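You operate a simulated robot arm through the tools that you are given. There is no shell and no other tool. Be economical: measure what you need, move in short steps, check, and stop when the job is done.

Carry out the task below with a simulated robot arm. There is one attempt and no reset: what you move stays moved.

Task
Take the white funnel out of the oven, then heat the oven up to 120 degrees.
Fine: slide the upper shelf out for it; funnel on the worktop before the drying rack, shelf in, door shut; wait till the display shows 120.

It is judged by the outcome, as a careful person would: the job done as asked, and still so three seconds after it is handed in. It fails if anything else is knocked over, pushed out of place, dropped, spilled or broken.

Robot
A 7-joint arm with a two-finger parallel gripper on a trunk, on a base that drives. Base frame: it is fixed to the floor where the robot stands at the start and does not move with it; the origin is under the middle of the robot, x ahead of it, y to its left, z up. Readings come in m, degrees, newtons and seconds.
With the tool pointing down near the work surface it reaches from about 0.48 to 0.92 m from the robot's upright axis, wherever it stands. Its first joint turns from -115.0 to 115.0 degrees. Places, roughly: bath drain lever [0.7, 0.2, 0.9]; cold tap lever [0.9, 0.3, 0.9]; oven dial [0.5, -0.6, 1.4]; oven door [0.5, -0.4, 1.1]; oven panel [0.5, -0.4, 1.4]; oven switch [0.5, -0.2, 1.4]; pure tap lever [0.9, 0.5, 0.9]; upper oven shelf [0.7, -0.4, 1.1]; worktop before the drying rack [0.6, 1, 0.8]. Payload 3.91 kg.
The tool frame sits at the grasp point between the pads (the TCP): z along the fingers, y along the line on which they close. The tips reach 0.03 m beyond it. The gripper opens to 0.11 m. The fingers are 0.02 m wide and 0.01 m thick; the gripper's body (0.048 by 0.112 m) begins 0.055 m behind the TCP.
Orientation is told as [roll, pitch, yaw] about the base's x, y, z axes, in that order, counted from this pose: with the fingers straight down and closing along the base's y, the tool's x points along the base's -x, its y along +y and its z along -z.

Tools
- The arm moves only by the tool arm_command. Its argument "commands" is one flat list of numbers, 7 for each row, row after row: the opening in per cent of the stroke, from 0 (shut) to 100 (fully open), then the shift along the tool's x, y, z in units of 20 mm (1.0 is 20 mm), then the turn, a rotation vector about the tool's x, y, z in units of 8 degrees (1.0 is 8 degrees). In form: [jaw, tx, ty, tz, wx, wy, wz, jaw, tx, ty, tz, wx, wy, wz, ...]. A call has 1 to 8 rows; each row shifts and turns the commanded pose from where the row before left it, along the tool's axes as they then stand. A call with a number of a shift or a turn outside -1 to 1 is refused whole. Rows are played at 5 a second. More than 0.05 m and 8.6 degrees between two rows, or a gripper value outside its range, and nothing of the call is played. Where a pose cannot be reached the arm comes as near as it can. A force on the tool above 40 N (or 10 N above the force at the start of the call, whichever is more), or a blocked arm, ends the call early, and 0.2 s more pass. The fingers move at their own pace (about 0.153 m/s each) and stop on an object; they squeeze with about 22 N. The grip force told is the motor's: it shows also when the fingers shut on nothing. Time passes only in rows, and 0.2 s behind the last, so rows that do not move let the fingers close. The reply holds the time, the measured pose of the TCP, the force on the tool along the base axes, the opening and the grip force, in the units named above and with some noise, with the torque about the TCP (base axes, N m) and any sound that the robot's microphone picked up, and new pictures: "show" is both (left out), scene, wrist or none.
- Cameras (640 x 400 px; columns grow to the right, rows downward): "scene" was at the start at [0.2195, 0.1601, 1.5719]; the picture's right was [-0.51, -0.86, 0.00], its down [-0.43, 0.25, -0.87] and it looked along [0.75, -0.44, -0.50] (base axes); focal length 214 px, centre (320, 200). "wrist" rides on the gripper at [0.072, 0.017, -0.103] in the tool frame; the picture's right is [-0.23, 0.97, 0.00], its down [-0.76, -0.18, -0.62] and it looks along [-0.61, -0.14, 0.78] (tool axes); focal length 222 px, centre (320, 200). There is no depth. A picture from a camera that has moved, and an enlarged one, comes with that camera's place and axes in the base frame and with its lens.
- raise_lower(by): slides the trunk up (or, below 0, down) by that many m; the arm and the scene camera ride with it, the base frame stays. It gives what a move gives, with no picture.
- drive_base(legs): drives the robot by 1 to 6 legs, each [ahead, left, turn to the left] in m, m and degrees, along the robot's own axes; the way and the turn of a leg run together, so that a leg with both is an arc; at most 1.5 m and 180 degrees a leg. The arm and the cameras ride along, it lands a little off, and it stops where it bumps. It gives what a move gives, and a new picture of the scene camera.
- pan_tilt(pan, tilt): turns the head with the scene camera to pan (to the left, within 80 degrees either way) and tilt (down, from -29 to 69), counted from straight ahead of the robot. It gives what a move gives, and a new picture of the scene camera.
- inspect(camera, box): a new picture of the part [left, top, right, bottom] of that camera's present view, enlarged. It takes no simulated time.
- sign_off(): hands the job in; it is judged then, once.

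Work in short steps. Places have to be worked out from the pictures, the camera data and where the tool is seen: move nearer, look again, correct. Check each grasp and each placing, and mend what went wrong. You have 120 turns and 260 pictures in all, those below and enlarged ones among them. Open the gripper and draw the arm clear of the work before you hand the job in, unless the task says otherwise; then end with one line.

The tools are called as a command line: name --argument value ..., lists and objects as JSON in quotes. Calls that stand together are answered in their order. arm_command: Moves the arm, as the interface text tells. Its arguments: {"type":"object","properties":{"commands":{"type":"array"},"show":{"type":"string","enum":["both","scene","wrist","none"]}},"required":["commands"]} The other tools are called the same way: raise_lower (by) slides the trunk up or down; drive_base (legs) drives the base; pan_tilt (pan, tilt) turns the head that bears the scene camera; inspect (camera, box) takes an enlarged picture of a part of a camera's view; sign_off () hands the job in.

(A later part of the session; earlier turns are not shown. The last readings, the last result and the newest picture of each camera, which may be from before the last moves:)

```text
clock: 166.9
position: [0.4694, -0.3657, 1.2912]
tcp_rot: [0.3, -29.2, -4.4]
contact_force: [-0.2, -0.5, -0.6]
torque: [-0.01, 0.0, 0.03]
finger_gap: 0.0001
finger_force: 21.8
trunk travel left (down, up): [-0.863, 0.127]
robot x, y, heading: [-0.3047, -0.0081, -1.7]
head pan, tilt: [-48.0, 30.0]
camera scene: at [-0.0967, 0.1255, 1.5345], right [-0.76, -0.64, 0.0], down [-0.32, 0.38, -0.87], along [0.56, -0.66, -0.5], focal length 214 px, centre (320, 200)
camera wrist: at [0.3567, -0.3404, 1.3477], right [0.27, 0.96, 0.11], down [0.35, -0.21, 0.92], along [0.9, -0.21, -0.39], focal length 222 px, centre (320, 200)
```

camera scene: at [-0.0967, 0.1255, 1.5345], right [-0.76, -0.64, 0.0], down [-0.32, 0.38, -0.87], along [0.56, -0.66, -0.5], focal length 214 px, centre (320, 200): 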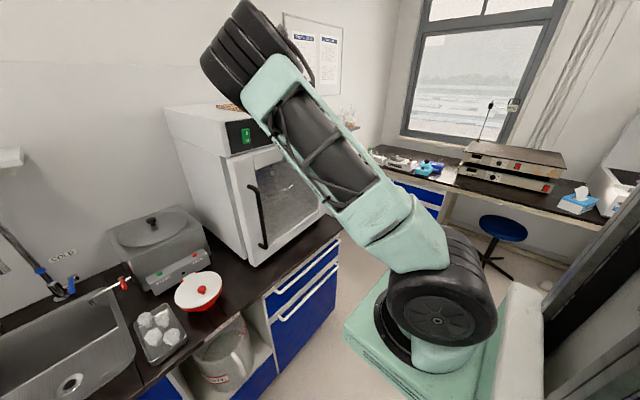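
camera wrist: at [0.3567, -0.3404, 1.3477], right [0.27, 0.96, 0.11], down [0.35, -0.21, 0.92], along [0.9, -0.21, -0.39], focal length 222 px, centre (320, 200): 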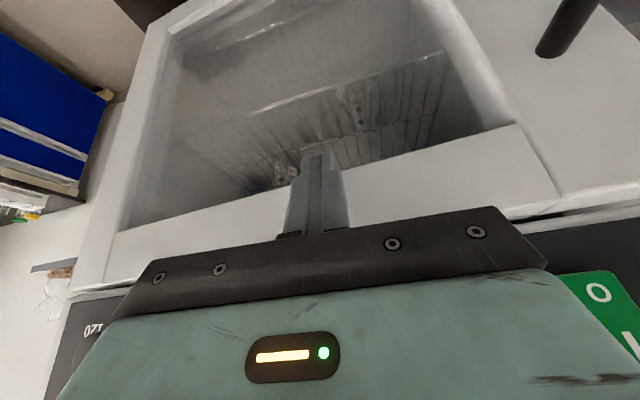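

Nearly shut. Small steps ahead until it seats.

arm_command --commands '[0, -0.35, 0.1, 0.2, 0, 0, 0, 0, -0.35, 0.1, 0.2, 0, 0, 0, 0, -0.35, 0.1, 0.2, 0, 0, 0, 0, -0.35, 0.1, 0.2, 0, 0, 0, 0, -0.35, 0.1, 0.2, 0, 0, 0, 0, -0.35, 0.1, 0.2, 0, 0, 0]'

inspect --camera "scene" --box '[150, 90, 350, 270]'

```text
clock: 168.0
position: [0.4976, -0.3601, 1.2892]
tcp_rot: [0.2, -28.5, -4.7]
contact_force: [-19.1, 3.0, 7.5]
torque: [0.25, 0.28, 0.13]
finger_gap: 0.0
finger_force: 22.3
trunk travel left (down, up): [-0.863, 0.127]
robot x, y, heading: [-0.3048, -0.0064, -1.9]
head pan, tilt: [-48.0, 30.0]
stopped in row 5: the force on the tool passed its limit at 49 N (the readings are from after the stop); the commanded pose is now the measured one
camera scene: at [-0.0983, 0.1258, 1.5348], right [-0.76, -0.64, 0.0], down [-0.32, 0.38, -0.87], along [0.56, -0.66, -0.5], focal length 214 px, centre (320, 200)
camera wrist: at [0.3865, -0.3358, 1.3459], right [0.28, 0.95, 0.11], down [0.36, -0.21, 0.91], along [0.89, -0.21, -0.4], focal length 222 px, centre (320, 200)
```

scene: 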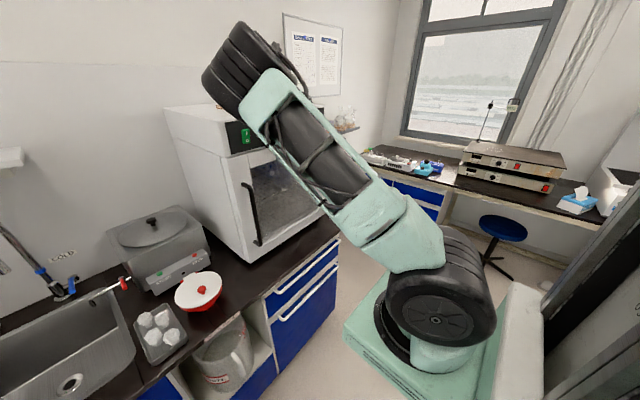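
wrist: 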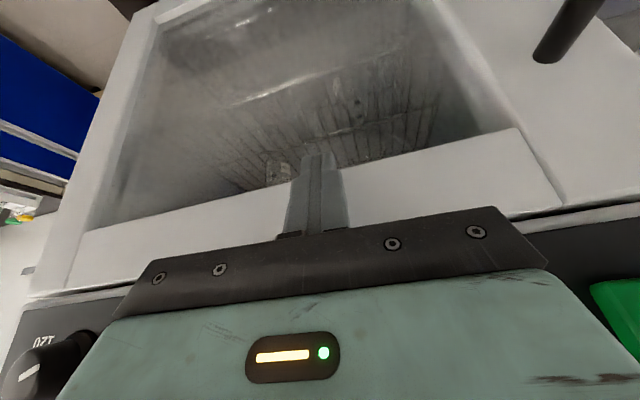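

```text
2.22 times, centred on (250, 180) of scene
camera zoom: at [-0.0983, 0.1258, 1.5348], right [-0.76, -0.64, 0.0], down [-0.32, 0.38, -0.87], along [0.56, -0.66, -0.5], focal length 477 px, centre (476, 244)
```

zoom: 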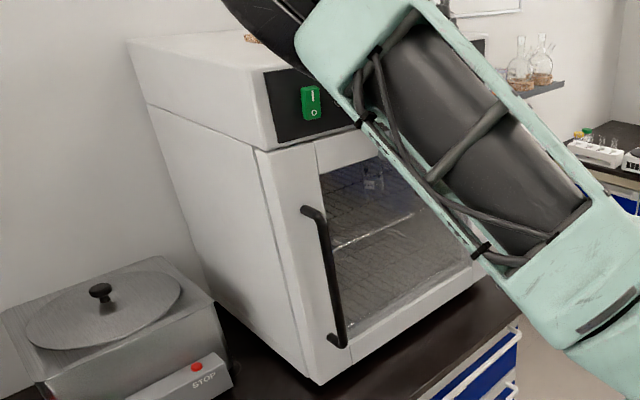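

The door is shut (49 N against the stop). Now the dial, at about (0.49,-0.54,1.378): I withdraw the hand 12 cm and strafe the robot 0.25 m to the right to be better in front of it.

arm_command --commands '[0, 0.87, 0, -0.49, 0, 0, 0, 0, 0.87, 0, -0.49, 0, 0, 0, 0, 0.87, 0, -0.49, 0, 0, 0, 0, 0.87, 0, -0.49, 0, 0, 0, 0, 0.87, 0, -0.49, 0, 0, 0, 0, 0.87, 0, -0.49, 0, 0, 0]' --show "none"

drive_base --legs '[[0.02, -0.25, 0]]'

```text
clock: 169.4
position: [0.3789, -0.3526, 1.2889]
tcp_rot: [0.2, -28.6, -4.6]
contact_force: [0.3, 0.0, -0.4]
torque: [0.02, 0.05, 0.0]
finger_gap: 0.0004
finger_force: 22.3
trunk travel left (down, up): [-0.863, 0.127]
robot x, y, heading: [-0.3045, -0.0081, -2.0]
head pan, tilt: [-48.0, 30.0]
```

```text
clock: 170.9
position: [0.3751, -0.5172, 1.2898]
tcp_rot: [0.2, -28.4, -8.2]
contact_force: [0.4, -0.3, -0.5]
torque: [0.02, -0.01, -0.01]
finger_gap: 0.0
finger_force: 21.9
trunk travel left (down, up): [-0.863, 0.127]
robot x, y, heading: [-0.2826, -0.1299, -5.3]
head pan, tilt: [-48.0, 30.0]
stopped in leg 1: the robot was blocked; the commanded pose is now the measured one
camera scene: at [-0.0706, -0.0099, 1.5345], right [-0.8, -0.59, 0.0], down [-0.3, 0.4, -0.87], along [0.51, -0.7, -0.5], focal length 214 px, centre (320, 200)
```

scene: 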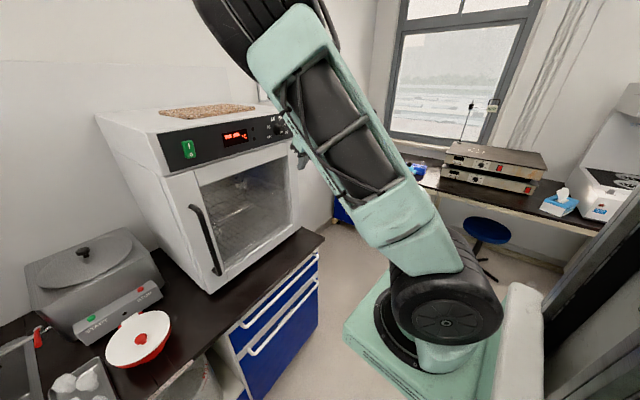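

Blocked after 12 cm but this suffices (dial at ~0.87 m). I raise the trunk 0.09 m and level the tool.

raise_lower --by 0.09

arm_command --commands '[0, 0, 0, 0, 0, -1, 0, 0, 0, 0, 0, 0, -1, 0, 0, 0, 0, 0, 0, -1, 0, 0, 0, 0, 0, 0, -1, 0, 0, 0, 0, 0, 0, -1, 0, 0, 0, 0, 0, 0, -1, 0, 0, 0, 0, 0, 0, -1, 0, 0, 0, 0, 0, 0, -0.7, 0]'

```text
clock: 172.2
position: [0.3744, -0.5168, 1.3796]
tcp_rot: [0.2, -28.5, -8.2]
contact_force: [-0.1, 0.5, -0.1]
torque: [-0.02, 0.01, 0.01]
finger_gap: 0.0
finger_force: 22.2
trunk travel left (down, up): [-0.953, 0.037]
robot x, y, heading: [-0.2848, -0.1293, -5.6]
head pan, tilt: [-48.0, 30.0]
```

```text
clock: 173.9
position: [0.3731, -0.5172, 1.3793]
tcp_rot: [158.2, -89.8, -166.3]
contact_force: [0.4, 0.0, 0.1]
torque: [-0.02, 0.03, 0.03]
finger_gap: 0.0
finger_force: 22.4
trunk travel left (down, up): [-0.953, 0.037]
robot x, y, heading: [-0.2844, -0.1285, -5.3]
head pan, tilt: [-48.0, 30.0]
camera scene: at [-0.0707, -0.0096, 1.6245], right [-0.8, -0.59, 0.0], down [-0.3, 0.4, -0.87], along [0.51, -0.7, -0.5], focal length 214 px, centre (320, 200)
camera wrist: at [0.2745, -0.4856, 1.3073], right [0.14, 0.96, 0.23], down [-0.65, -0.09, 0.76], along [0.75, -0.25, 0.61], focal length 222 px, centre (320, 200)
```

scene: 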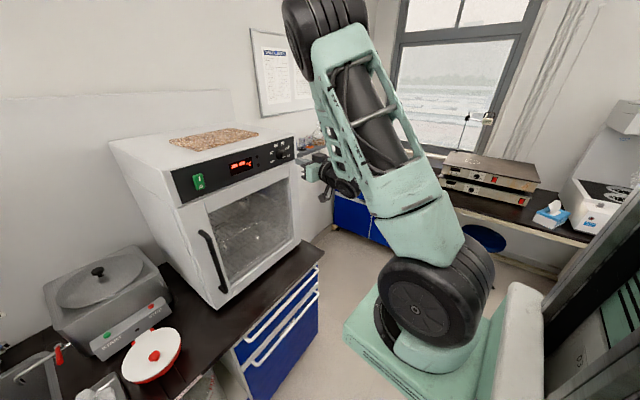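
wrist: 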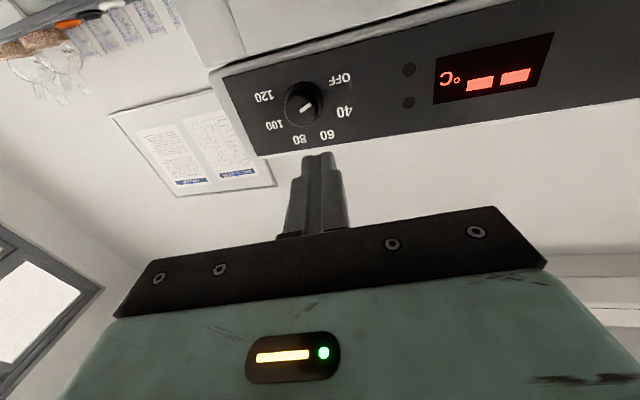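

Level, yaw −8°. I correct the yaw, shift to y≈-0.55 and z≈1.37, and open the fingers to look again.

arm_command --commands '[0, 0, 0, 0, -1, 0, 0, 60, 0.25, -0.85, 0, 0, 0, 0, 60, 0.25, -0.85, 0, 0, 0, 0]' --show "wrist"

inspect --camera "wrist" --box '[200, 40, 440, 200]'

```text
clock: 174.8
position: [0.3761, -0.5518, 1.3699]
tcp_rot: [149.7, -89.8, -149.8]
contact_force: [0.6, -0.2, -0.5]
torque: [0.01, -0.05, 0.02]
finger_gap: 0.0659
finger_force: 0.1
trunk travel left (down, up): [-0.953, 0.037]
robot x, y, heading: [-0.2857, -0.1303, -5.7]
head pan, tilt: [-48.0, 30.0]
camera wrist: at [0.272, -0.5351, 1.2977], right [0.0, 0.97, 0.23], down [-0.63, -0.18, 0.76], along [0.78, -0.14, 0.61], focal length 222 px, centre (320, 200)
```

wrist: 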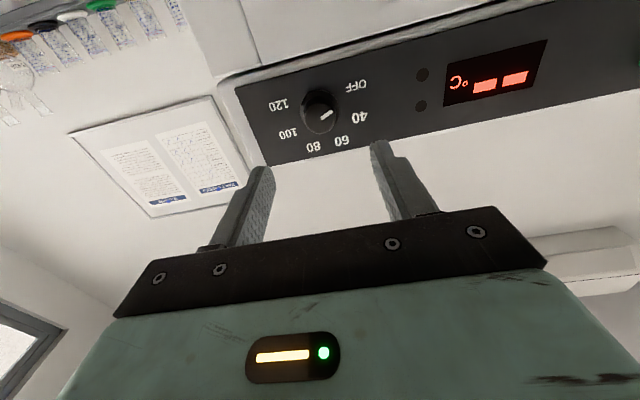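

```text
2.50 times, centred on (320, 120) of wrist
camera zoom: at [0.272, -0.5351, 1.2977], right [0.0, 0.97, 0.23], down [-0.63, -0.18, 0.76], along [0.78, -0.14, 0.61], focal length 555 px, centre (320, 400)
```

zoom: 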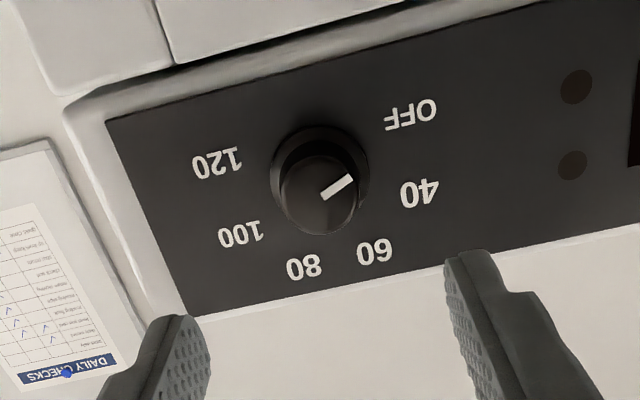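

The knob's axis is at (y -0.551, z 1.369), ~32 mm across, mark at OFF; OFF→120 spans about 220–240° clockwise (about +tool z). I pre-rotate the hand by −88° so that the turns have room.

arm_command --commands '[60, 0, 0, 0, 0, 0, -1, 60, 0, 0, 0, 0, 0, -1, 60, 0, 0, 0, 0, 0, -1, 60, 0, 0, 0, 0, 0, -1, 60, 0, 0, 0, 0, 0, -1, 60, 0, 0, 0, 0, 0, -1, 60, 0, 0, 0, 0, 0, -1, 60, 0, 0, 0, 0, 0, -1]' --show "none"

arm_command --commands '[60, 0, 0, 0, 0, 0, -1, 60, 0, 0, 0, 0, 0, -1, 60, 0, 0, 0, 0, 0, -1]'

```text
clock: 176.6
position: [0.375, -0.5526, 1.3692]
tcp_rot: [-90.1, -26.0, 89.9]
contact_force: [0.0, 0.3, 0.3]
torque: [0.03, -0.01, -0.04]
finger_gap: 0.0659
finger_force: 0.0
trunk travel left (down, up): [-0.953, 0.037]
robot x, y, heading: [-0.2851, -0.1286, -5.5]
head pan, tilt: [-48.0, 30.0]
```

```text
clock: 177.3
position: [0.3745, -0.5501, 1.3704]
tcp_rot: [-90.2, -2.0, 89.8]
contact_force: [-0.5, -1.3, -0.1]
torque: [-0.02, -0.01, 0.05]
finger_gap: 0.0659
finger_force: 0.0
trunk travel left (down, up): [-0.953, 0.037]
robot x, y, heading: [-0.2875, -0.1317, -5.7]
head pan, tilt: [-48.0, 30.0]
camera scene: at [-0.0706, -0.0098, 1.6245], right [-0.8, -0.59, 0.0], down [-0.3, 0.4, -0.87], along [0.51, -0.7, -0.5], focal length 214 px, centre (320, 200)
camera wrist: at [0.2703, -0.6222, 1.3508], right [0.0, 0.26, -0.97], down [-0.62, 0.76, 0.2], along [0.78, 0.6, 0.17], focal length 222 px, centre (320, 200)
```

scene: 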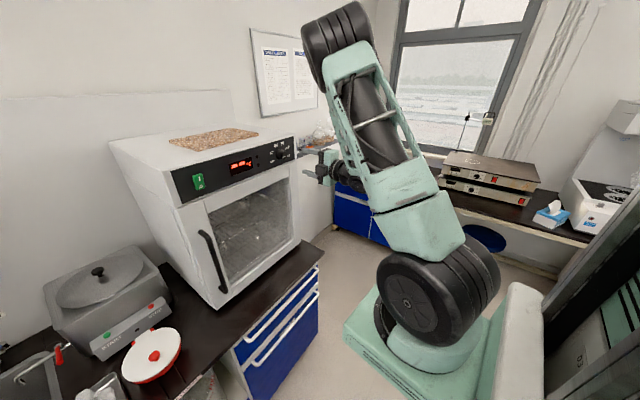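
wrist: 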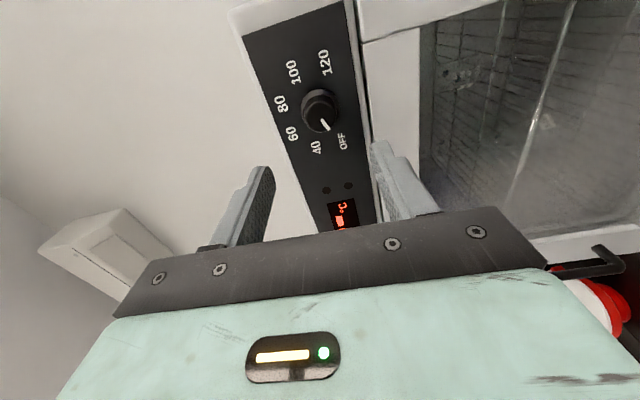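

View confirms knob centre (−0.552, 1.371). I advance 10.8 cm with the fingers around it.

arm_command --commands '[60, 0, 0, 1, 0, 0, 0, 60, 0, 0, 1, 0, 0, 0, 60, 0, 0, 1, 0, 0, 0, 60, 0, 0, 1, 0, 0, 0, 60, 0, 0, 0.8, 0, 0, 0, 60, 0, 0, 0.6, 0, 0, 0]'

inspect --camera "scene" --box '[160, 110, 360, 230]'

```text
clock: 178.8
position: [0.4849, -0.5508, 1.3703]
tcp_rot: [-90.3, -2.1, 89.9]
contact_force: [-0.5, 0.2, -0.5]
torque: [-0.04, 0.0, 0.01]
finger_gap: 0.0658
finger_force: 0.0
trunk travel left (down, up): [-0.953, 0.037]
robot x, y, heading: [-0.2851, -0.129, -5.5]
head pan, tilt: [-48.0, 30.0]
camera scene: at [-0.0707, -0.0098, 1.6245], right [-0.8, -0.59, 0.0], down [-0.3, 0.4, -0.87], along [0.51, -0.7, -0.5], focal length 214 px, centre (320, 200)
camera wrist: at [0.3797, -0.6218, 1.3514], right [0.0, 0.26, -0.96], down [-0.62, 0.76, 0.2], along [0.78, 0.6, 0.17], focal length 222 px, centre (320, 200)
```

scene: 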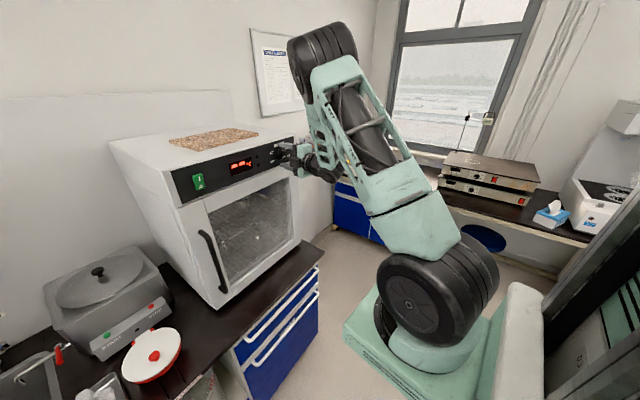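
wrist: 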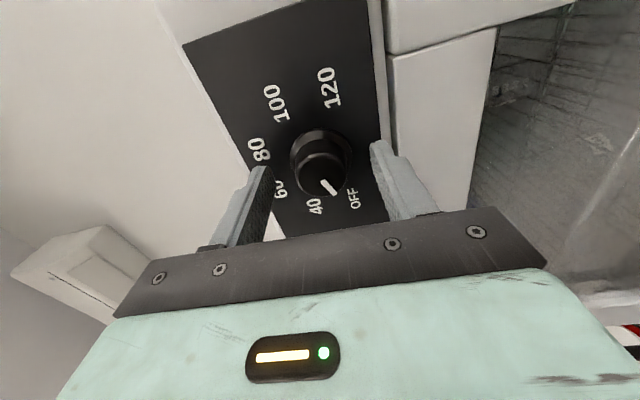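

```text
3.20 times, centred on (260, 170) of scene
camera zoom: at [-0.0707, -0.0098, 1.6245], right [-0.8, -0.59, 0.0], down [-0.3, 0.4, -0.87], along [0.51, -0.7, -0.5], focal length 686 px, centre (512, 296)
```

zoom: 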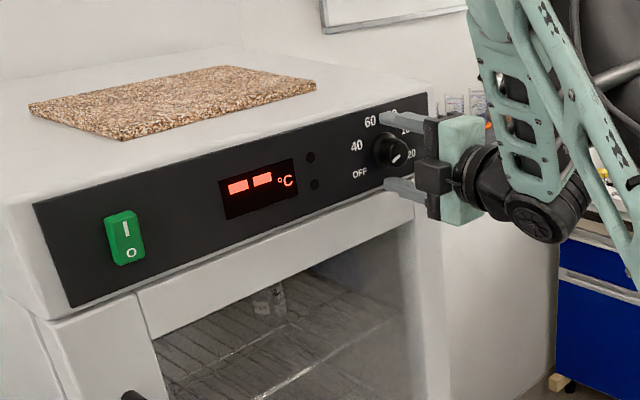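

The knob (x 0.494–0.52) lies between the fingertips, centred. Closing on it.

arm_command --commands '[0, 0, 0, 0, 0, 0, 0, 0, 0, 0, 0, 0, 0, 0, 0, 0, 0, 0, 0, 0, 0]' --show "wrist"

```text
clock: 179.6
position: [0.482, -0.5491, 1.3691]
tcp_rot: [-89.9, -2.2, 89.9]
contact_force: [-4.2, 2.6, -8.7]
torque: [0.13, 0.23, 0.04]
finger_gap: 0.0378
finger_force: 44.8
trunk travel left (down, up): [-0.953, 0.037]
robot x, y, heading: [-0.2849, -0.13, -5.7]
head pan, tilt: [-48.0, 30.0]
camera wrist: at [0.3795, -0.6217, 1.3505], right [0.0, 0.26, -0.96], down [-0.62, 0.76, 0.21], along [0.78, 0.6, 0.16], focal length 222 px, centre (320, 200)
```

wrist: 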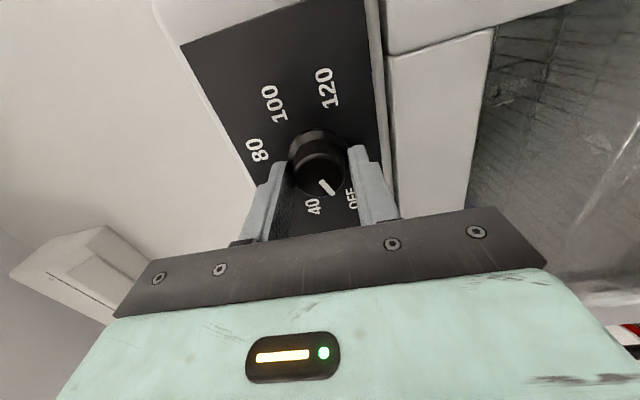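

Knob gripped (38 mm). Turning clockwise 64°.

arm_command --commands '[0, 0, 0, 0, 0, 0, 1, 0, 0, 0, 0, 0, 0, 1, 0, 0, 0, 0, 0, 0, 1, 0, 0, 0, 0, 0, 0, 1, 0, 0, 0, 0, 0, 0, 1, 0, 0, 0, 0, 0, 0, 1, 0, 0, 0, 0, 0, 0, 1, 0, 0, 0, 0, 0, 0, 1]' --show "wrist"

inspect --camera "scene" --box '[160, 110, 360, 230]'

```text
clock: 181.3
position: [0.4811, -0.551, 1.3715]
tcp_rot: [-90.5, -66.3, 90.2]
contact_force: [-5.2, 2.9, -3.0]
torque: [-0.01, 0.14, 0.11]
finger_gap: 0.0357
finger_force: 44.6
trunk travel left (down, up): [-0.953, 0.037]
robot x, y, heading: [-0.2872, -0.1297, -5.5]
head pan, tilt: [-48.0, 30.0]
camera wrist: at [0.3782, -0.5648, 1.2984], right [0.0, 0.98, -0.18], down [-0.63, 0.15, 0.77], along [0.78, 0.11, 0.62], focal length 222 px, centre (320, 200)
```

wrist: 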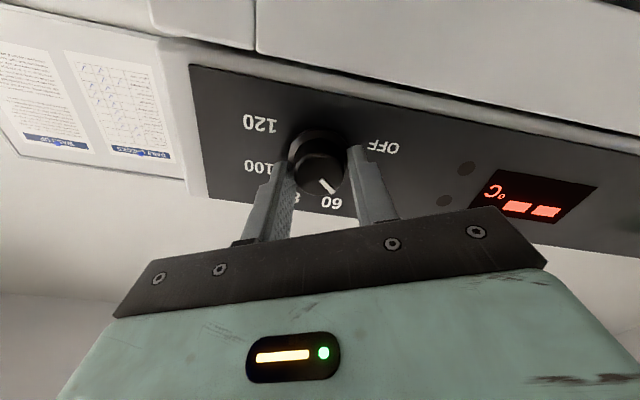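

```text
3.20 times, centred on (260, 170) of scene
camera zoom: at [-0.0709, -0.0096, 1.6245], right [-0.8, -0.59, 0.0], down [-0.3, 0.4, -0.87], along [0.51, -0.7, -0.5], focal length 686 px, centre (512, 296)
```

zoom: 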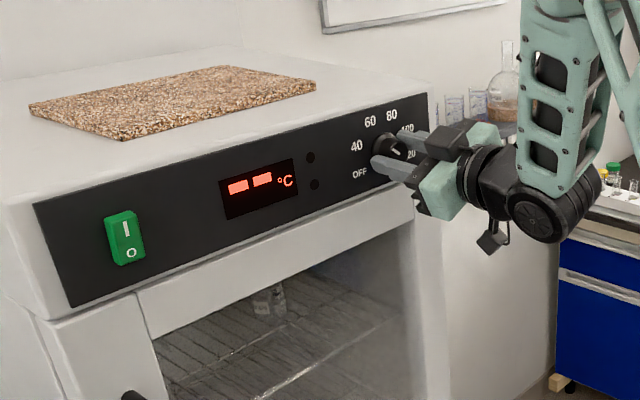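

The mark is nearing 60. Turning another 64°.

arm_command --commands '[0, 0, 0, 0, 0, 0, 1, 0, 0, 0, 0, 0, 0, 1, 0, 0, 0, 0, 0, 0, 1, 0, 0, 0, 0, 0, 0, 1, 0, 0, 0, 0, 0, 0, 1, 0, 0, 0, 0, 0, 0, 1, 0, 0, 0, 0, 0, 0, 1, 0, 0, 0, 0, 0, 0, 1]' --show "none"

arm_command --commands '[0, 0, 0, 0, 0, 0, 1, 0, 0, 0, 0, 0, 0, 1, 0, 0, 0, 0, 0, 0, 1, 0, 0, 0, 0, 0, 0, 1, 0, 0, 0, 0, 0, 0, 1, 0, 0, 0, 0, 0, 0, 1]' --show "wrist"

inspect --camera "scene" --box '[160, 110, 360, 230]'

```text
clock: 183.2
position: [0.4812, -0.5543, 1.3711]
tcp_rot: [90.4, -49.7, -90.6]
contact_force: [-5.7, -14.7, 9.4]
torque: [-0.01, -0.14, -0.37]
finger_gap: 0.0354
finger_force: 45.2
trunk travel left (down, up): [-0.953, 0.037]
robot x, y, heading: [-0.285, -0.1302, -5.6]
head pan, tilt: [-48.0, 30.0]
```

```text
clock: 184.6
position: [0.4808, -0.5533, 1.3698]
tcp_rot: [90.2, -1.6, -90.3]
contact_force: [-10.6, -21.3, 4.9]
torque: [0.02, -0.07, -0.51]
finger_gap: 0.0349
finger_force: 44.4
trunk travel left (down, up): [-0.953, 0.037]
robot x, y, heading: [-0.2849, -0.1268, -5.7]
head pan, tilt: [-48.0, 30.0]
camera wrist: at [0.3773, -0.4804, 1.3846], right [0.0, -0.2, 0.98], down [-0.63, -0.76, -0.16], along [0.78, -0.61, -0.12], focal length 222 px, centre (320, 200)
```

wrist: 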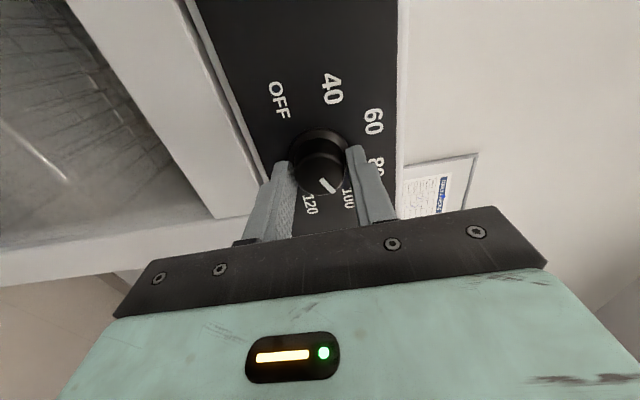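

```text
3.20 times, centred on (260, 170) of scene
camera zoom: at [-0.0718, -0.0114, 1.6247], right [-0.8, -0.59, 0.0], down [-0.3, 0.4, -0.87], along [0.52, -0.7, -0.5], focal length 686 px, centre (512, 296)
```

zoom: 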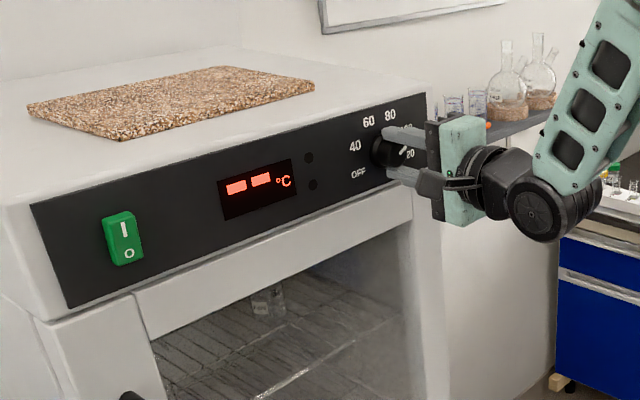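

After 176° the mark stands at 100, so the labels are ~44° apart; 120 needs 44° more. Turning 5.5 more rows.

arm_command --commands '[0, 0, 0, 0, 0, 0, 1, 0, 0, 0, 0, 0, 0, 1, 0, 0, 0, 0, 0, 0, 1, 0, 0, 0, 0, 0, 0, 1, 0, 0, 0, 0, 0, 0, 1, 0, 0, 0, 0, 0, 0, 0.5]' --show "wrist"

inspect --camera "wrist" --box '[240, 60, 400, 240]'

```text
clock: 185.9
position: [0.4805, -0.5531, 1.3682]
tcp_rot: [90.0, 42.2, -90.2]
contact_force: [-13.3, -19.4, -5.0]
torque: [0.03, 0.21, -0.57]
finger_gap: 0.0349
finger_force: 45.1
trunk travel left (down, up): [-0.953, 0.037]
robot x, y, heading: [-0.287, -0.1295, -5.6]
head pan, tilt: [-48.0, 30.0]
camera wrist: at [0.377, -0.5106, 1.4302], right [0.0, -0.82, 0.57], down [-0.62, -0.44, -0.64], along [0.78, -0.36, -0.51], focal length 222 px, centre (320, 200)
```

wrist: 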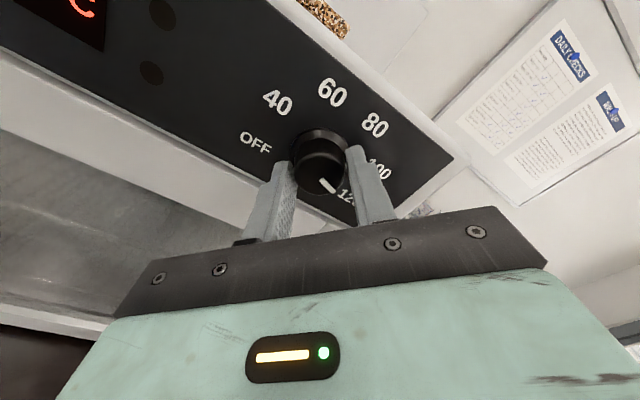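

```text
2.22 times, centred on (320, 150) of wrist
camera zoom: at [0.377, -0.5106, 1.4302], right [0.0, -0.82, 0.57], down [-0.62, -0.44, -0.64], along [0.78, -0.36, -0.51], focal length 494 px, centre (320, 311)
```

zoom: 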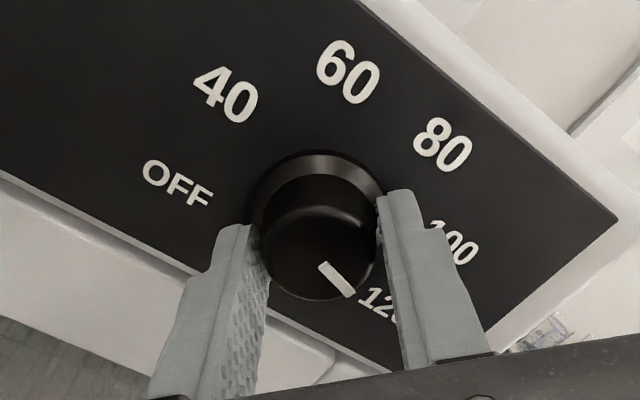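

The mark is at or just short of 120. I release, back off 8 cm, and look at the knob squarely.

arm_command --commands '[60, 0, 0, 0, 0, 0, 0, 60, 0, 0, 0, 0, 0, 0, 60, 0, 0, -1, 0, 0, 0, 60, 0, 0, -1, 0, 0, 0, 60, 0, 0, -1, 0, 0, 0, 60, 0, 0, -1, 0, 0, 0]' --show "none"

inspect --camera "wrist" --box '[200, 20, 420, 180]'

inspect --camera "scene" --box '[160, 110, 320, 220]'

```text
clock: 187.3
position: [0.4015, -0.5514, 1.3711]
tcp_rot: [90.2, 42.1, -90.0]
contact_force: [-0.2, -1.3, 0.6]
torque: [0.0, -0.03, -0.02]
finger_gap: 0.0659
finger_force: 0.1
trunk travel left (down, up): [-0.953, 0.037]
robot x, y, heading: [-0.2879, -0.1297, -5.4]
head pan, tilt: [-48.0, 30.0]
```

```text
2.50 times, centred on (310, 100) of wrist
camera zoom: at [0.2979, -0.5087, 1.4332], right [0.0, -0.82, 0.57], down [-0.62, -0.44, -0.64], along [0.78, -0.36, -0.51], focal length 555 px, centre (345, 450)
```

zoom: 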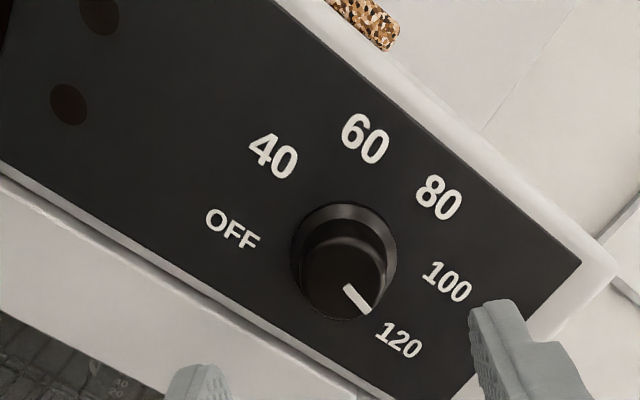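

```text
3.64 times, centred on (240, 165) of scene
camera zoom: at [-0.0704, -0.0097, 1.6245], right [-0.8, -0.59, 0.0], down [-0.3, 0.4, -0.87], along [0.51, -0.7, -0.5], focal length 780 px, centre (611, 327)
```

zoom: 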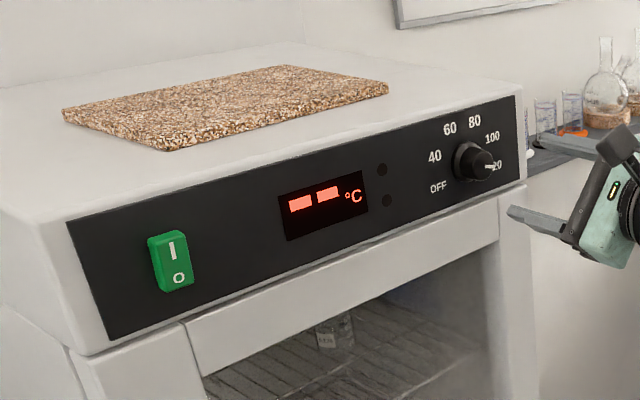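

The mark points at 120. The display still shows "--", so the mains switch is probably off; I take the hand over to the switch near y≈-0.22 for a close look.

arm_command --commands '[0, 0, 0, 0, 0, 0, -1, 0, 0, 0, 0, 0, 0, -1, 0, 0, 0, 0, 0, 0, -1, 0, 0, 0, 0, 0, 0, -1, 0, 0, 0, 0, 0, 0, -1, 0, 1, 0, -0.5, 0, 0, 0, 0, 1, 0, -0.5, 0, 0, 0, 0, 1, 0, 0, 0, 0, 0]' --show "none"

arm_command --commands '[0, 1, 0, 0, 0, 0, 0, 0, 1, 0, 0, 0, 0, 0, 0, 1, 0, 0, 0, 0, 0, 0, 1, 0, 0, 0, 0, 0, 0, 1, 0, 0, 0, 0, 0, 0, 1, 0, 0, 0, 0, 0, 0, 1, 0, 0, 0, 0, 0, 0, 1, 0, 0, 0, 0, 0]'

```text
clock: 189.2
position: [0.3809, -0.4892, 1.3728]
tcp_rot: [90.2, 2.1, -90.2]
contact_force: [0.7, 0.5, -0.9]
torque: [-0.03, -0.05, 0.03]
finger_gap: 0.0
finger_force: 21.7
trunk travel left (down, up): [-0.953, 0.037]
robot x, y, heading: [-0.2847, -0.1235, -5.7]
head pan, tilt: [-48.0, 30.0]
```

```text
clock: 190.9
position: [0.4017, -0.3378, 1.3786]
tcp_rot: [90.2, 2.1, -90.1]
contact_force: [-0.3, 0.3, -0.6]
torque: [0.01, -0.01, 0.0]
finger_gap: 0.0001
finger_force: 22.0
out of reach, approached as far as the arm can: row 6, 7, 8
trunk travel left (down, up): [-0.953, 0.037]
robot x, y, heading: [-0.2845, -0.1275, -5.4]
head pan, tilt: [-48.0, 30.0]
camera scene: at [-0.0707, -0.01, 1.6245], right [-0.8, -0.59, 0.0], down [-0.3, 0.4, -0.87], along [0.51, -0.7, -0.5], focal length 214 px, centre (320, 200)
camera wrist: at [0.2977, -0.2661, 1.399], right [0.0, -0.26, 0.96], down [-0.62, -0.75, -0.21], along [0.78, -0.6, -0.16], focal length 222 px, centre (320, 200)
```

scene: 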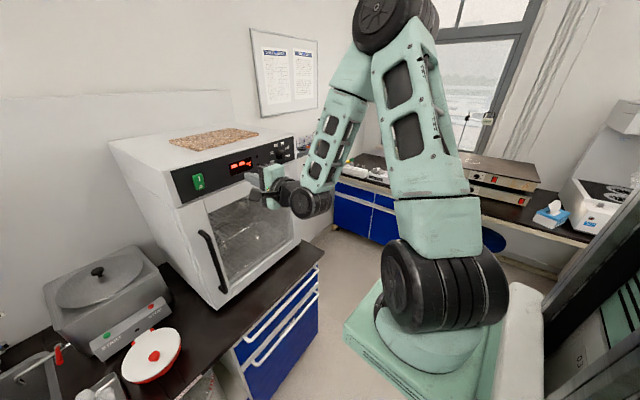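
wrist: 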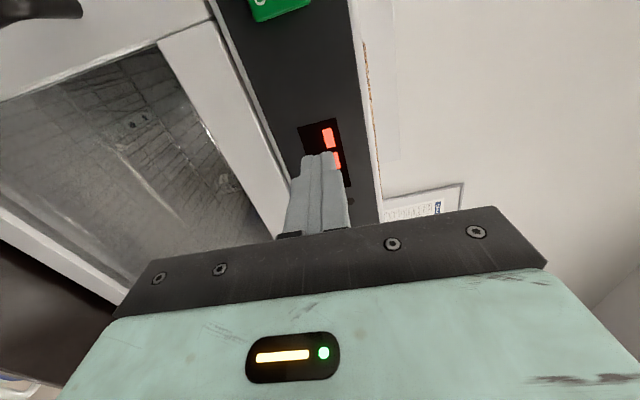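

Too near for this posture; I drive the robot 0.12 m left instead, which carries the hand before the switch.

drive_base --legs '[[-0.01, 0.12, 0]]'

inspect --camera "wrist" --box '[200, 0, 440, 160]'

inspect --camera "scene" --box '[180, 120, 320, 220]'

```text
clock: 192.2
position: [0.4038, -0.22, 1.3789]
tcp_rot: [90.2, 2.1, -90.4]
contact_force: [0.2, -0.3, 0.0]
torque: [0.01, 0.0, 0.0]
finger_gap: 0.0
finger_force: 21.8
trunk travel left (down, up): [-0.953, 0.037]
robot x, y, heading: [-0.2825, -0.0074, -5.9]
head pan, tilt: [-48.0, 30.0]
camera scene: at [-0.0678, 0.1105, 1.6245], right [-0.81, -0.59, 0.0], down [-0.3, 0.4, -0.87], along [0.51, -0.7, -0.5], focal length 214 px, centre (320, 200)
```

scene: 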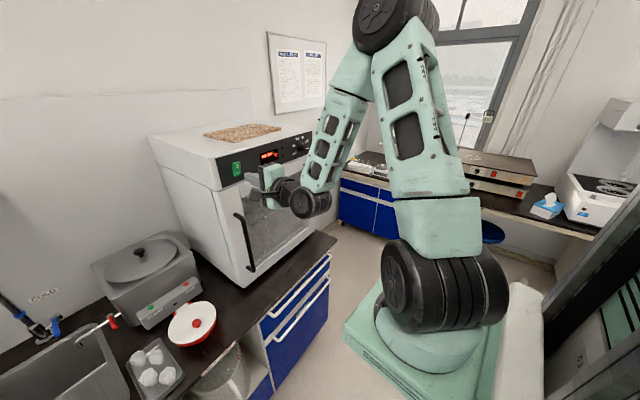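

```text
2.50 times, centred on (320, 80) of wrist
camera zoom: at [0.2995, -0.1473, 1.3989], right [0.0, -0.26, 0.96], down [-0.63, -0.75, -0.21], along [0.78, -0.61, -0.16], focal length 555 px, centre (320, 500)
```

zoom: 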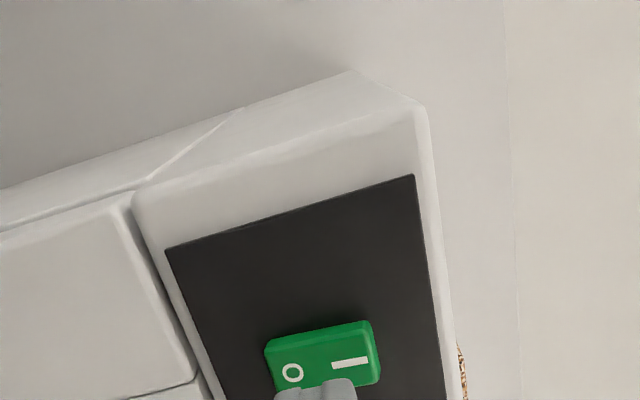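

```text
4.00 times, centred on (250, 170) of scene
camera zoom: at [-0.0678, 0.1105, 1.6245], right [-0.81, -0.59, 0.0], down [-0.3, 0.4, -0.87], along [0.51, -0.7, -0.5], focal length 858 px, centre (600, 320)
```

zoom: 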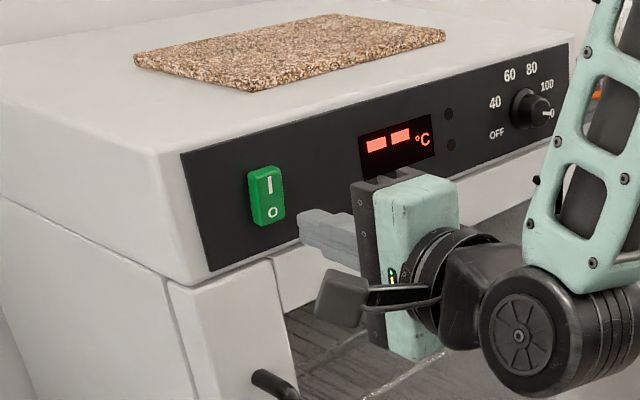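

The switch is centred at (−0.243, 1.375) with "I" at the top. I line the closed fingertips up with the upper part (z≈1.392) and approach 6 cm.

arm_command --commands '[0, -1, 0.65, 0, 0, 0, 0, 0, -0.2, 0, 0, 0, 0, 0, 0, 0, 0, 1, 0, 0, 0, 0, 0, 0, 1, 0, 0, 0]' --show "wrist"

inspect --camera "scene" --box '[180, 120, 320, 220]'

inspect --camera "wrist" --box '[240, 60, 400, 180]'

```text
clock: 193.2
position: [0.4443, -0.243, 1.3924]
tcp_rot: [90.0, 2.1, -90.4]
contact_force: [0.1, -0.5, 0.5]
torque: [-0.02, 0.03, 0.02]
finger_gap: 0.0
finger_force: 21.9
trunk travel left (down, up): [-0.953, 0.037]
robot x, y, heading: [-0.2825, -0.0106, -6.0]
head pan, tilt: [-48.0, 30.0]
camera wrist: at [0.3402, -0.1701, 1.413], right [0.0, -0.26, 0.96], down [-0.63, -0.75, -0.21], along [0.78, -0.61, -0.16], focal length 222 px, centre (320, 200)
```

wrist: 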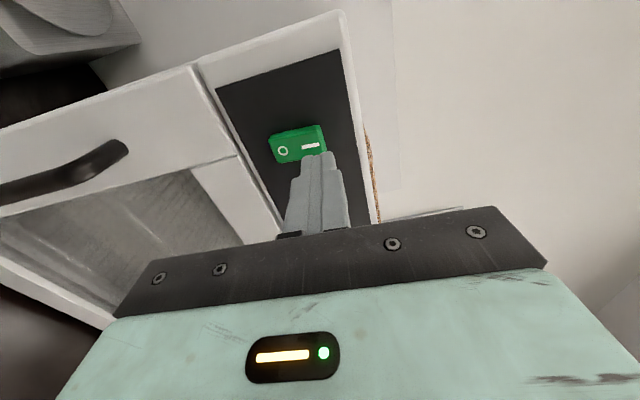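

```text
4.00 times, centred on (250, 170) of scene
camera zoom: at [-0.068, 0.1108, 1.6245], right [-0.81, -0.59, 0.0], down [-0.3, 0.4, -0.87], along [0.51, -0.7, -0.5], focal length 858 px, centre (600, 320)
```

zoom: 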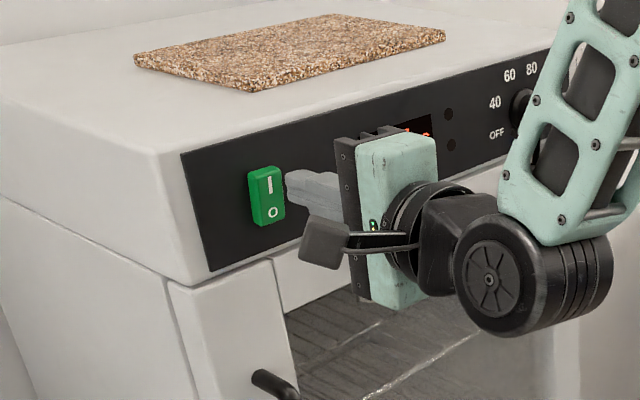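

```text
3.33 times, centred on (320, 120) of wrist
camera zoom: at [0.3402, -0.1701, 1.413], right [0.0, -0.26, 0.96], down [-0.63, -0.75, -0.21], along [0.78, -0.61, -0.16], focal length 740 px, centre (320, 467)
```

zoom: 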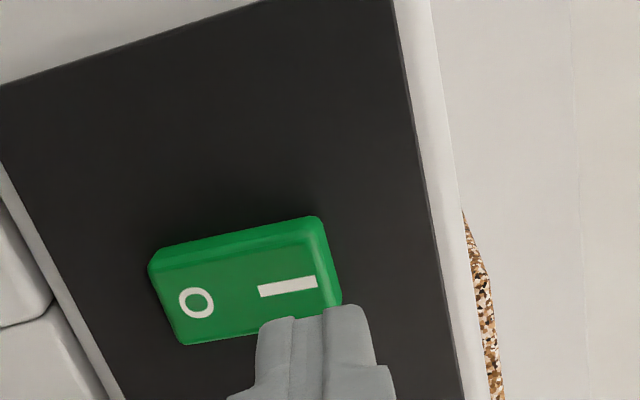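

The "I" end stands proud, so it is off. I press it in 5 mm steps.

arm_command --commands '[0, 0, 0, 0.5, 0, 0, 0, 0, 0, 0, 0.5, 0, 0, 0, 0, 0, 0, 0.25, 0, 0, 0, 0, 0, 0, 0.25, 0, 0, 0, 0, 0, 0, 0.25, 0, 0, 0, 0, 0, 0, 0.25, 0, 0, 0]' --show "wrist"

inspect --camera "scene" --box '[180, 120, 320, 220]'

```text
clock: 194.8
position: [0.476, -0.2436, 1.3935]
tcp_rot: [90.3, 2.0, -90.3]
contact_force: [-26.6, 1.4, 9.0]
torque: [-0.01, -0.09, 0.03]
finger_gap: 0.0001
finger_force: 22.1
trunk travel left (down, up): [-0.953, 0.037]
robot x, y, heading: [-0.2826, -0.0089, -5.9]
head pan, tilt: [-48.0, 30.0]
stopped in row 6: the force on the tool passed its limit at 41 N (the readings are from after the stop); the commanded pose is now the measured one
camera wrist: at [0.3735, -0.1718, 1.4129], right [-0.01, -0.26, 0.97], down [-0.63, -0.75, -0.21], along [0.78, -0.61, -0.16], focal length 222 px, centre (320, 200)
```

wrist: 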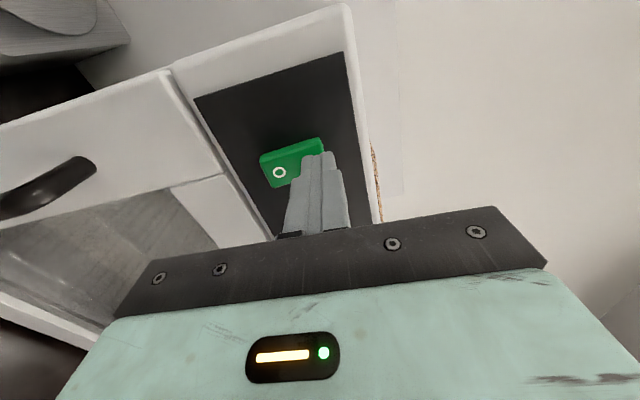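

```text
4.00 times, centred on (250, 170) of scene
camera zoom: at [-0.0714, 0.111, 1.6249], right [-0.81, -0.59, 0.0], down [-0.29, 0.4, -0.87], along [0.51, -0.7, -0.5], focal length 858 px, centre (600, 320)
```

zoom: 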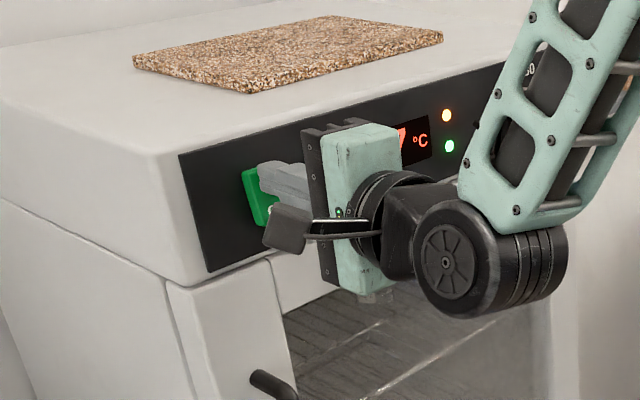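

The lamps have lit and the display shows a number: it's on. I back the hand off to uncover the panel.

arm_command --commands '[0, 0, 0, -1, 0, 0, 0, 0, 0, 0, -1, 0, 0, 0, 0, 0, 0, -1, 0, 0, 0, 0, 0, -1, 0, 0, 0, 0]' --show "none"

drive_base --legs '[[0, 0.25, 0]]'

inspect --camera "scene" --box '[200, 130, 360, 230]'

```text
clock: 195.8
position: [0.4202, -0.2447, 1.3713]
tcp_rot: [90.0, 2.1, -90.3]
contact_force: [0.2, 0.1, 0.3]
torque: [0.01, 0.01, 0.02]
finger_gap: 0.0001
finger_force: 22.3
trunk travel left (down, up): [-0.953, 0.037]
robot x, y, heading: [-0.2807, -0.0057, -5.9]
head pan, tilt: [-48.0, 30.0]
```

```text
clock: 197.6
position: [0.445, -0.0012, 1.3725]
tcp_rot: [90.0, 2.1, -90.5]
contact_force: [0.5, -0.1, 0.1]
torque: [-0.02, 0.03, 0.01]
finger_gap: 0.0002
finger_force: 22.0
trunk travel left (down, up): [-0.953, 0.037]
robot x, y, heading: [-0.2544, 0.2379, -6.1]
head pan, tilt: [-48.0, 30.0]
camera scene: at [-0.0428, 0.3547, 1.6245], right [-0.81, -0.59, 0.0], down [-0.29, 0.4, -0.87], along [0.51, -0.7, -0.5], focal length 214 px, centre (320, 200)
```

scene: 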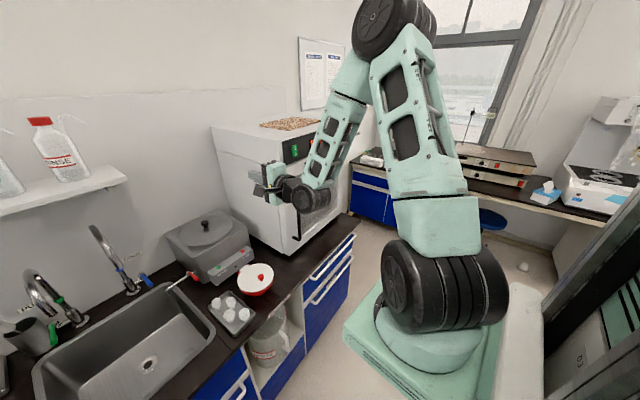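

```text
4.00 times, centred on (280, 180) of scene
camera zoom: at [-0.0428, 0.3547, 1.6245], right [-0.81, -0.59, 0.0], down [-0.29, 0.4, -0.87], along [0.51, -0.7, -0.5], focal length 858 px, centre (480, 280)
```

zoom: 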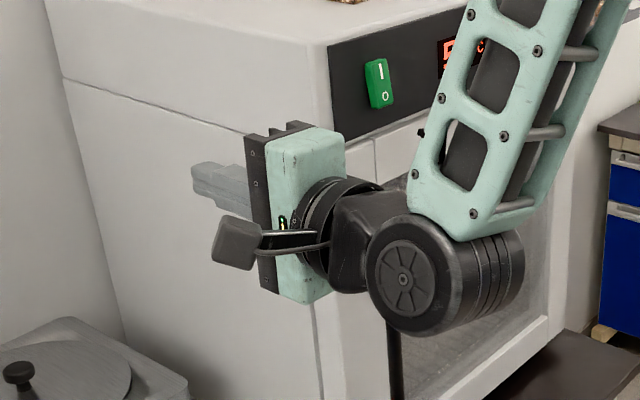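

The arm hides the panel; I turn the base left 40° and pan the head to the oven.

drive_base --legs '[[0, 0, 40]]'

pan_tilt --pan -74 --tilt 15

```text
clock: 199.8
position: [0.4399, 0.4909, 1.3734]
tcp_rot: [90.1, 2.1, -51.8]
contact_force: [0.5, 0.4, -0.6]
torque: [0.02, -0.04, 0.0]
finger_gap: 0.0
finger_force: 21.9
trunk travel left (down, up): [-0.953, 0.037]
robot x, y, heading: [-0.2589, 0.2399, 32.7]
head pan, tilt: [-48.0, 30.0]
camera scene: at [-0.1628, 0.4644, 1.6245], right [-0.26, -0.96, 0.0], down [-0.48, 0.13, -0.87], along [0.84, -0.23, -0.5], focal length 214 px, centre (320, 200)
```

scene: 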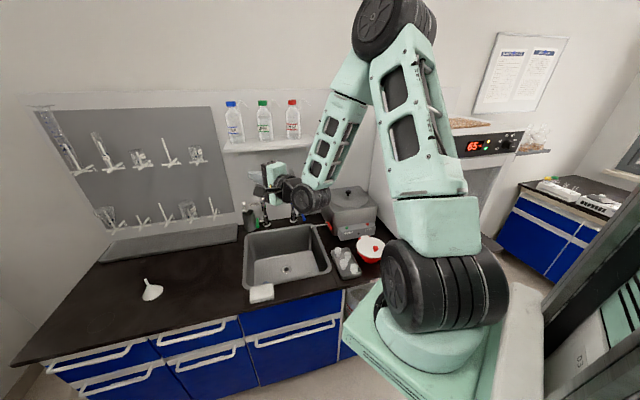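

```text
clock: 200.7
position: [0.4393, 0.491, 1.3736]
tcp_rot: [90.1, 2.1, -51.8]
contact_force: [1.0, 0.1, 1.0]
torque: [0.0, -0.01, 0.02]
finger_gap: 0.0001
finger_force: 21.8
trunk travel left (down, up): [-0.953, 0.037]
robot x, y, heading: [-0.2557, 0.2371, 32.8]
head pan, tilt: [-74.0, 15.0]
camera scene: at [-0.1798, 0.4268, 1.6486], right [-0.66, -0.75, 0.0], down [-0.2, 0.17, -0.97], along [0.73, -0.64, -0.26], focal length 214 px, centre (320, 200)
```

scene: 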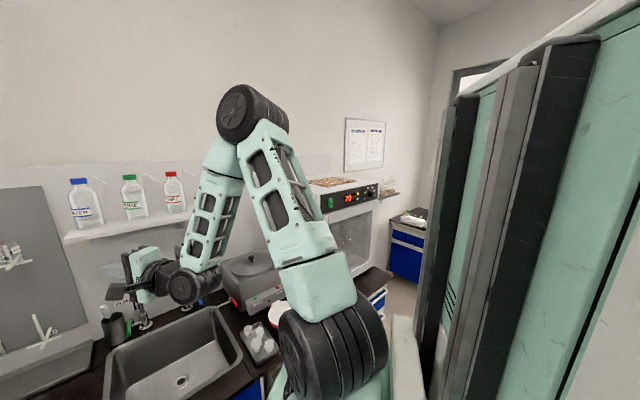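

Both lamps lit, the temperature is climbing (65 → 70). Enlarging the display and dial.

inspect --camera "scene" --box '[310, 170, 400, 230]'

arm_command --commands '[0, 0, 0, 0, 0, 0, 0, 0, 0, 0, 0, 0, 0, 0, 0, 0, 0, 0, 0, 0, 0, 0, 0, 0, 0, 0, 0, 0, 0, 0, 0, 0, 0, 0, 0, 0, 0, 0, 0, 0, 0, 0, 0, 0, 0, 0, 0, 0, 0, 0, 0, 0, 0, 0, 0, 0]' --show "none"

arm_command --commands '[0, 0, 0, 0, 0, 0, 0, 0, 0, 0, 0, 0, 0, 0, 0, 0, 0, 0, 0, 0, 0, 0, 0, 0, 0, 0, 0, 0, 0, 0, 0, 0, 0, 0, 0, 0, 0, 0, 0, 0, 0, 0, 0, 0, 0, 0, 0, 0, 0, 0, 0, 0, 0, 0, 0, 0]' --show "none"

arm_command --commands '[0, 0, 0, 0, 0, 0, 0, 0, 0, 0, 0, 0, 0, 0, 0, 0, 0, 0, 0, 0, 0, 0, 0, 0, 0, 0, 0, 0, 0, 0, 0, 0, 0, 0, 0, 0, 0, 0, 0, 0, 0, 0, 0, 0, 0, 0, 0, 0, 0, 0, 0, 0, 0, 0, 0, 0]' --show "none"

inspect --camera "scene" --box '[310, 170, 400, 230]'

```text
6.67 times, centred on (355, 200) of scene
camera zoom: at [-0.1798, 0.4268, 1.6486], right [-0.66, -0.75, 0.0], down [-0.2, 0.17, -0.97], along [0.73, -0.64, -0.26], focal length 1430 px, centre (87, 200)
```

zoom: 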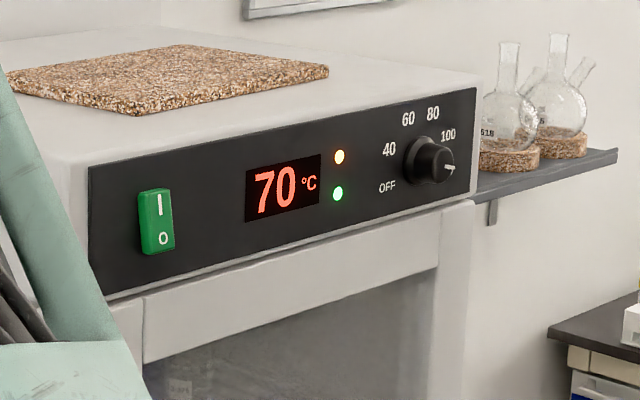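

```text
clock: 202.5
position: [0.4403, 0.4913, 1.3729]
tcp_rot: [89.9, 2.1, -51.8]
contact_force: [0.4, -1.0, -0.6]
torque: [0.02, 0.0, 0.01]
finger_gap: 0.0
finger_force: 21.8
trunk travel left (down, up): [-0.953, 0.037]
robot x, y, heading: [-0.2547, 0.2367, 33.1]
head pan, tilt: [-74.0, 15.0]
```

```text
clock: 204.3
position: [0.4392, 0.4921, 1.3727]
tcp_rot: [90.0, 2.1, -51.8]
contact_force: [0.4, 0.2, -0.2]
torque: [0.0, 0.0, 0.01]
finger_gap: 0.0
finger_force: 21.9
trunk travel left (down, up): [-0.953, 0.037]
robot x, y, heading: [-0.2586, 0.2344, 33.0]
head pan, tilt: [-74.0, 15.0]
```

```text
clock: 206.1
position: [0.44, 0.49, 1.373]
tcp_rot: [90.0, 2.1, -51.7]
contact_force: [-0.3, 0.0, 0.1]
torque: [0.04, -0.02, 0.0]
finger_gap: 0.0
finger_force: 22.0
trunk travel left (down, up): [-0.953, 0.037]
robot x, y, heading: [-0.2606, 0.233, 32.9]
head pan, tilt: [-74.0, 15.0]
```

```text
6.67 times, centred on (355, 200) of scene
camera zoom: at [-0.1799, 0.4267, 1.6487], right [-0.66, -0.75, 0.0], down [-0.19, 0.17, -0.97], along [0.73, -0.64, -0.26], focal length 1430 px, centre (87, 200)
```

zoom: 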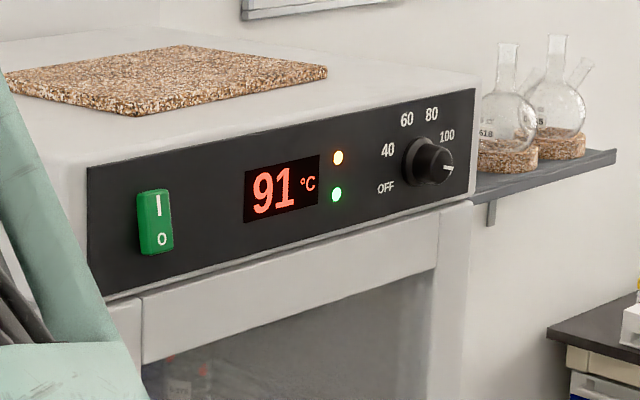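

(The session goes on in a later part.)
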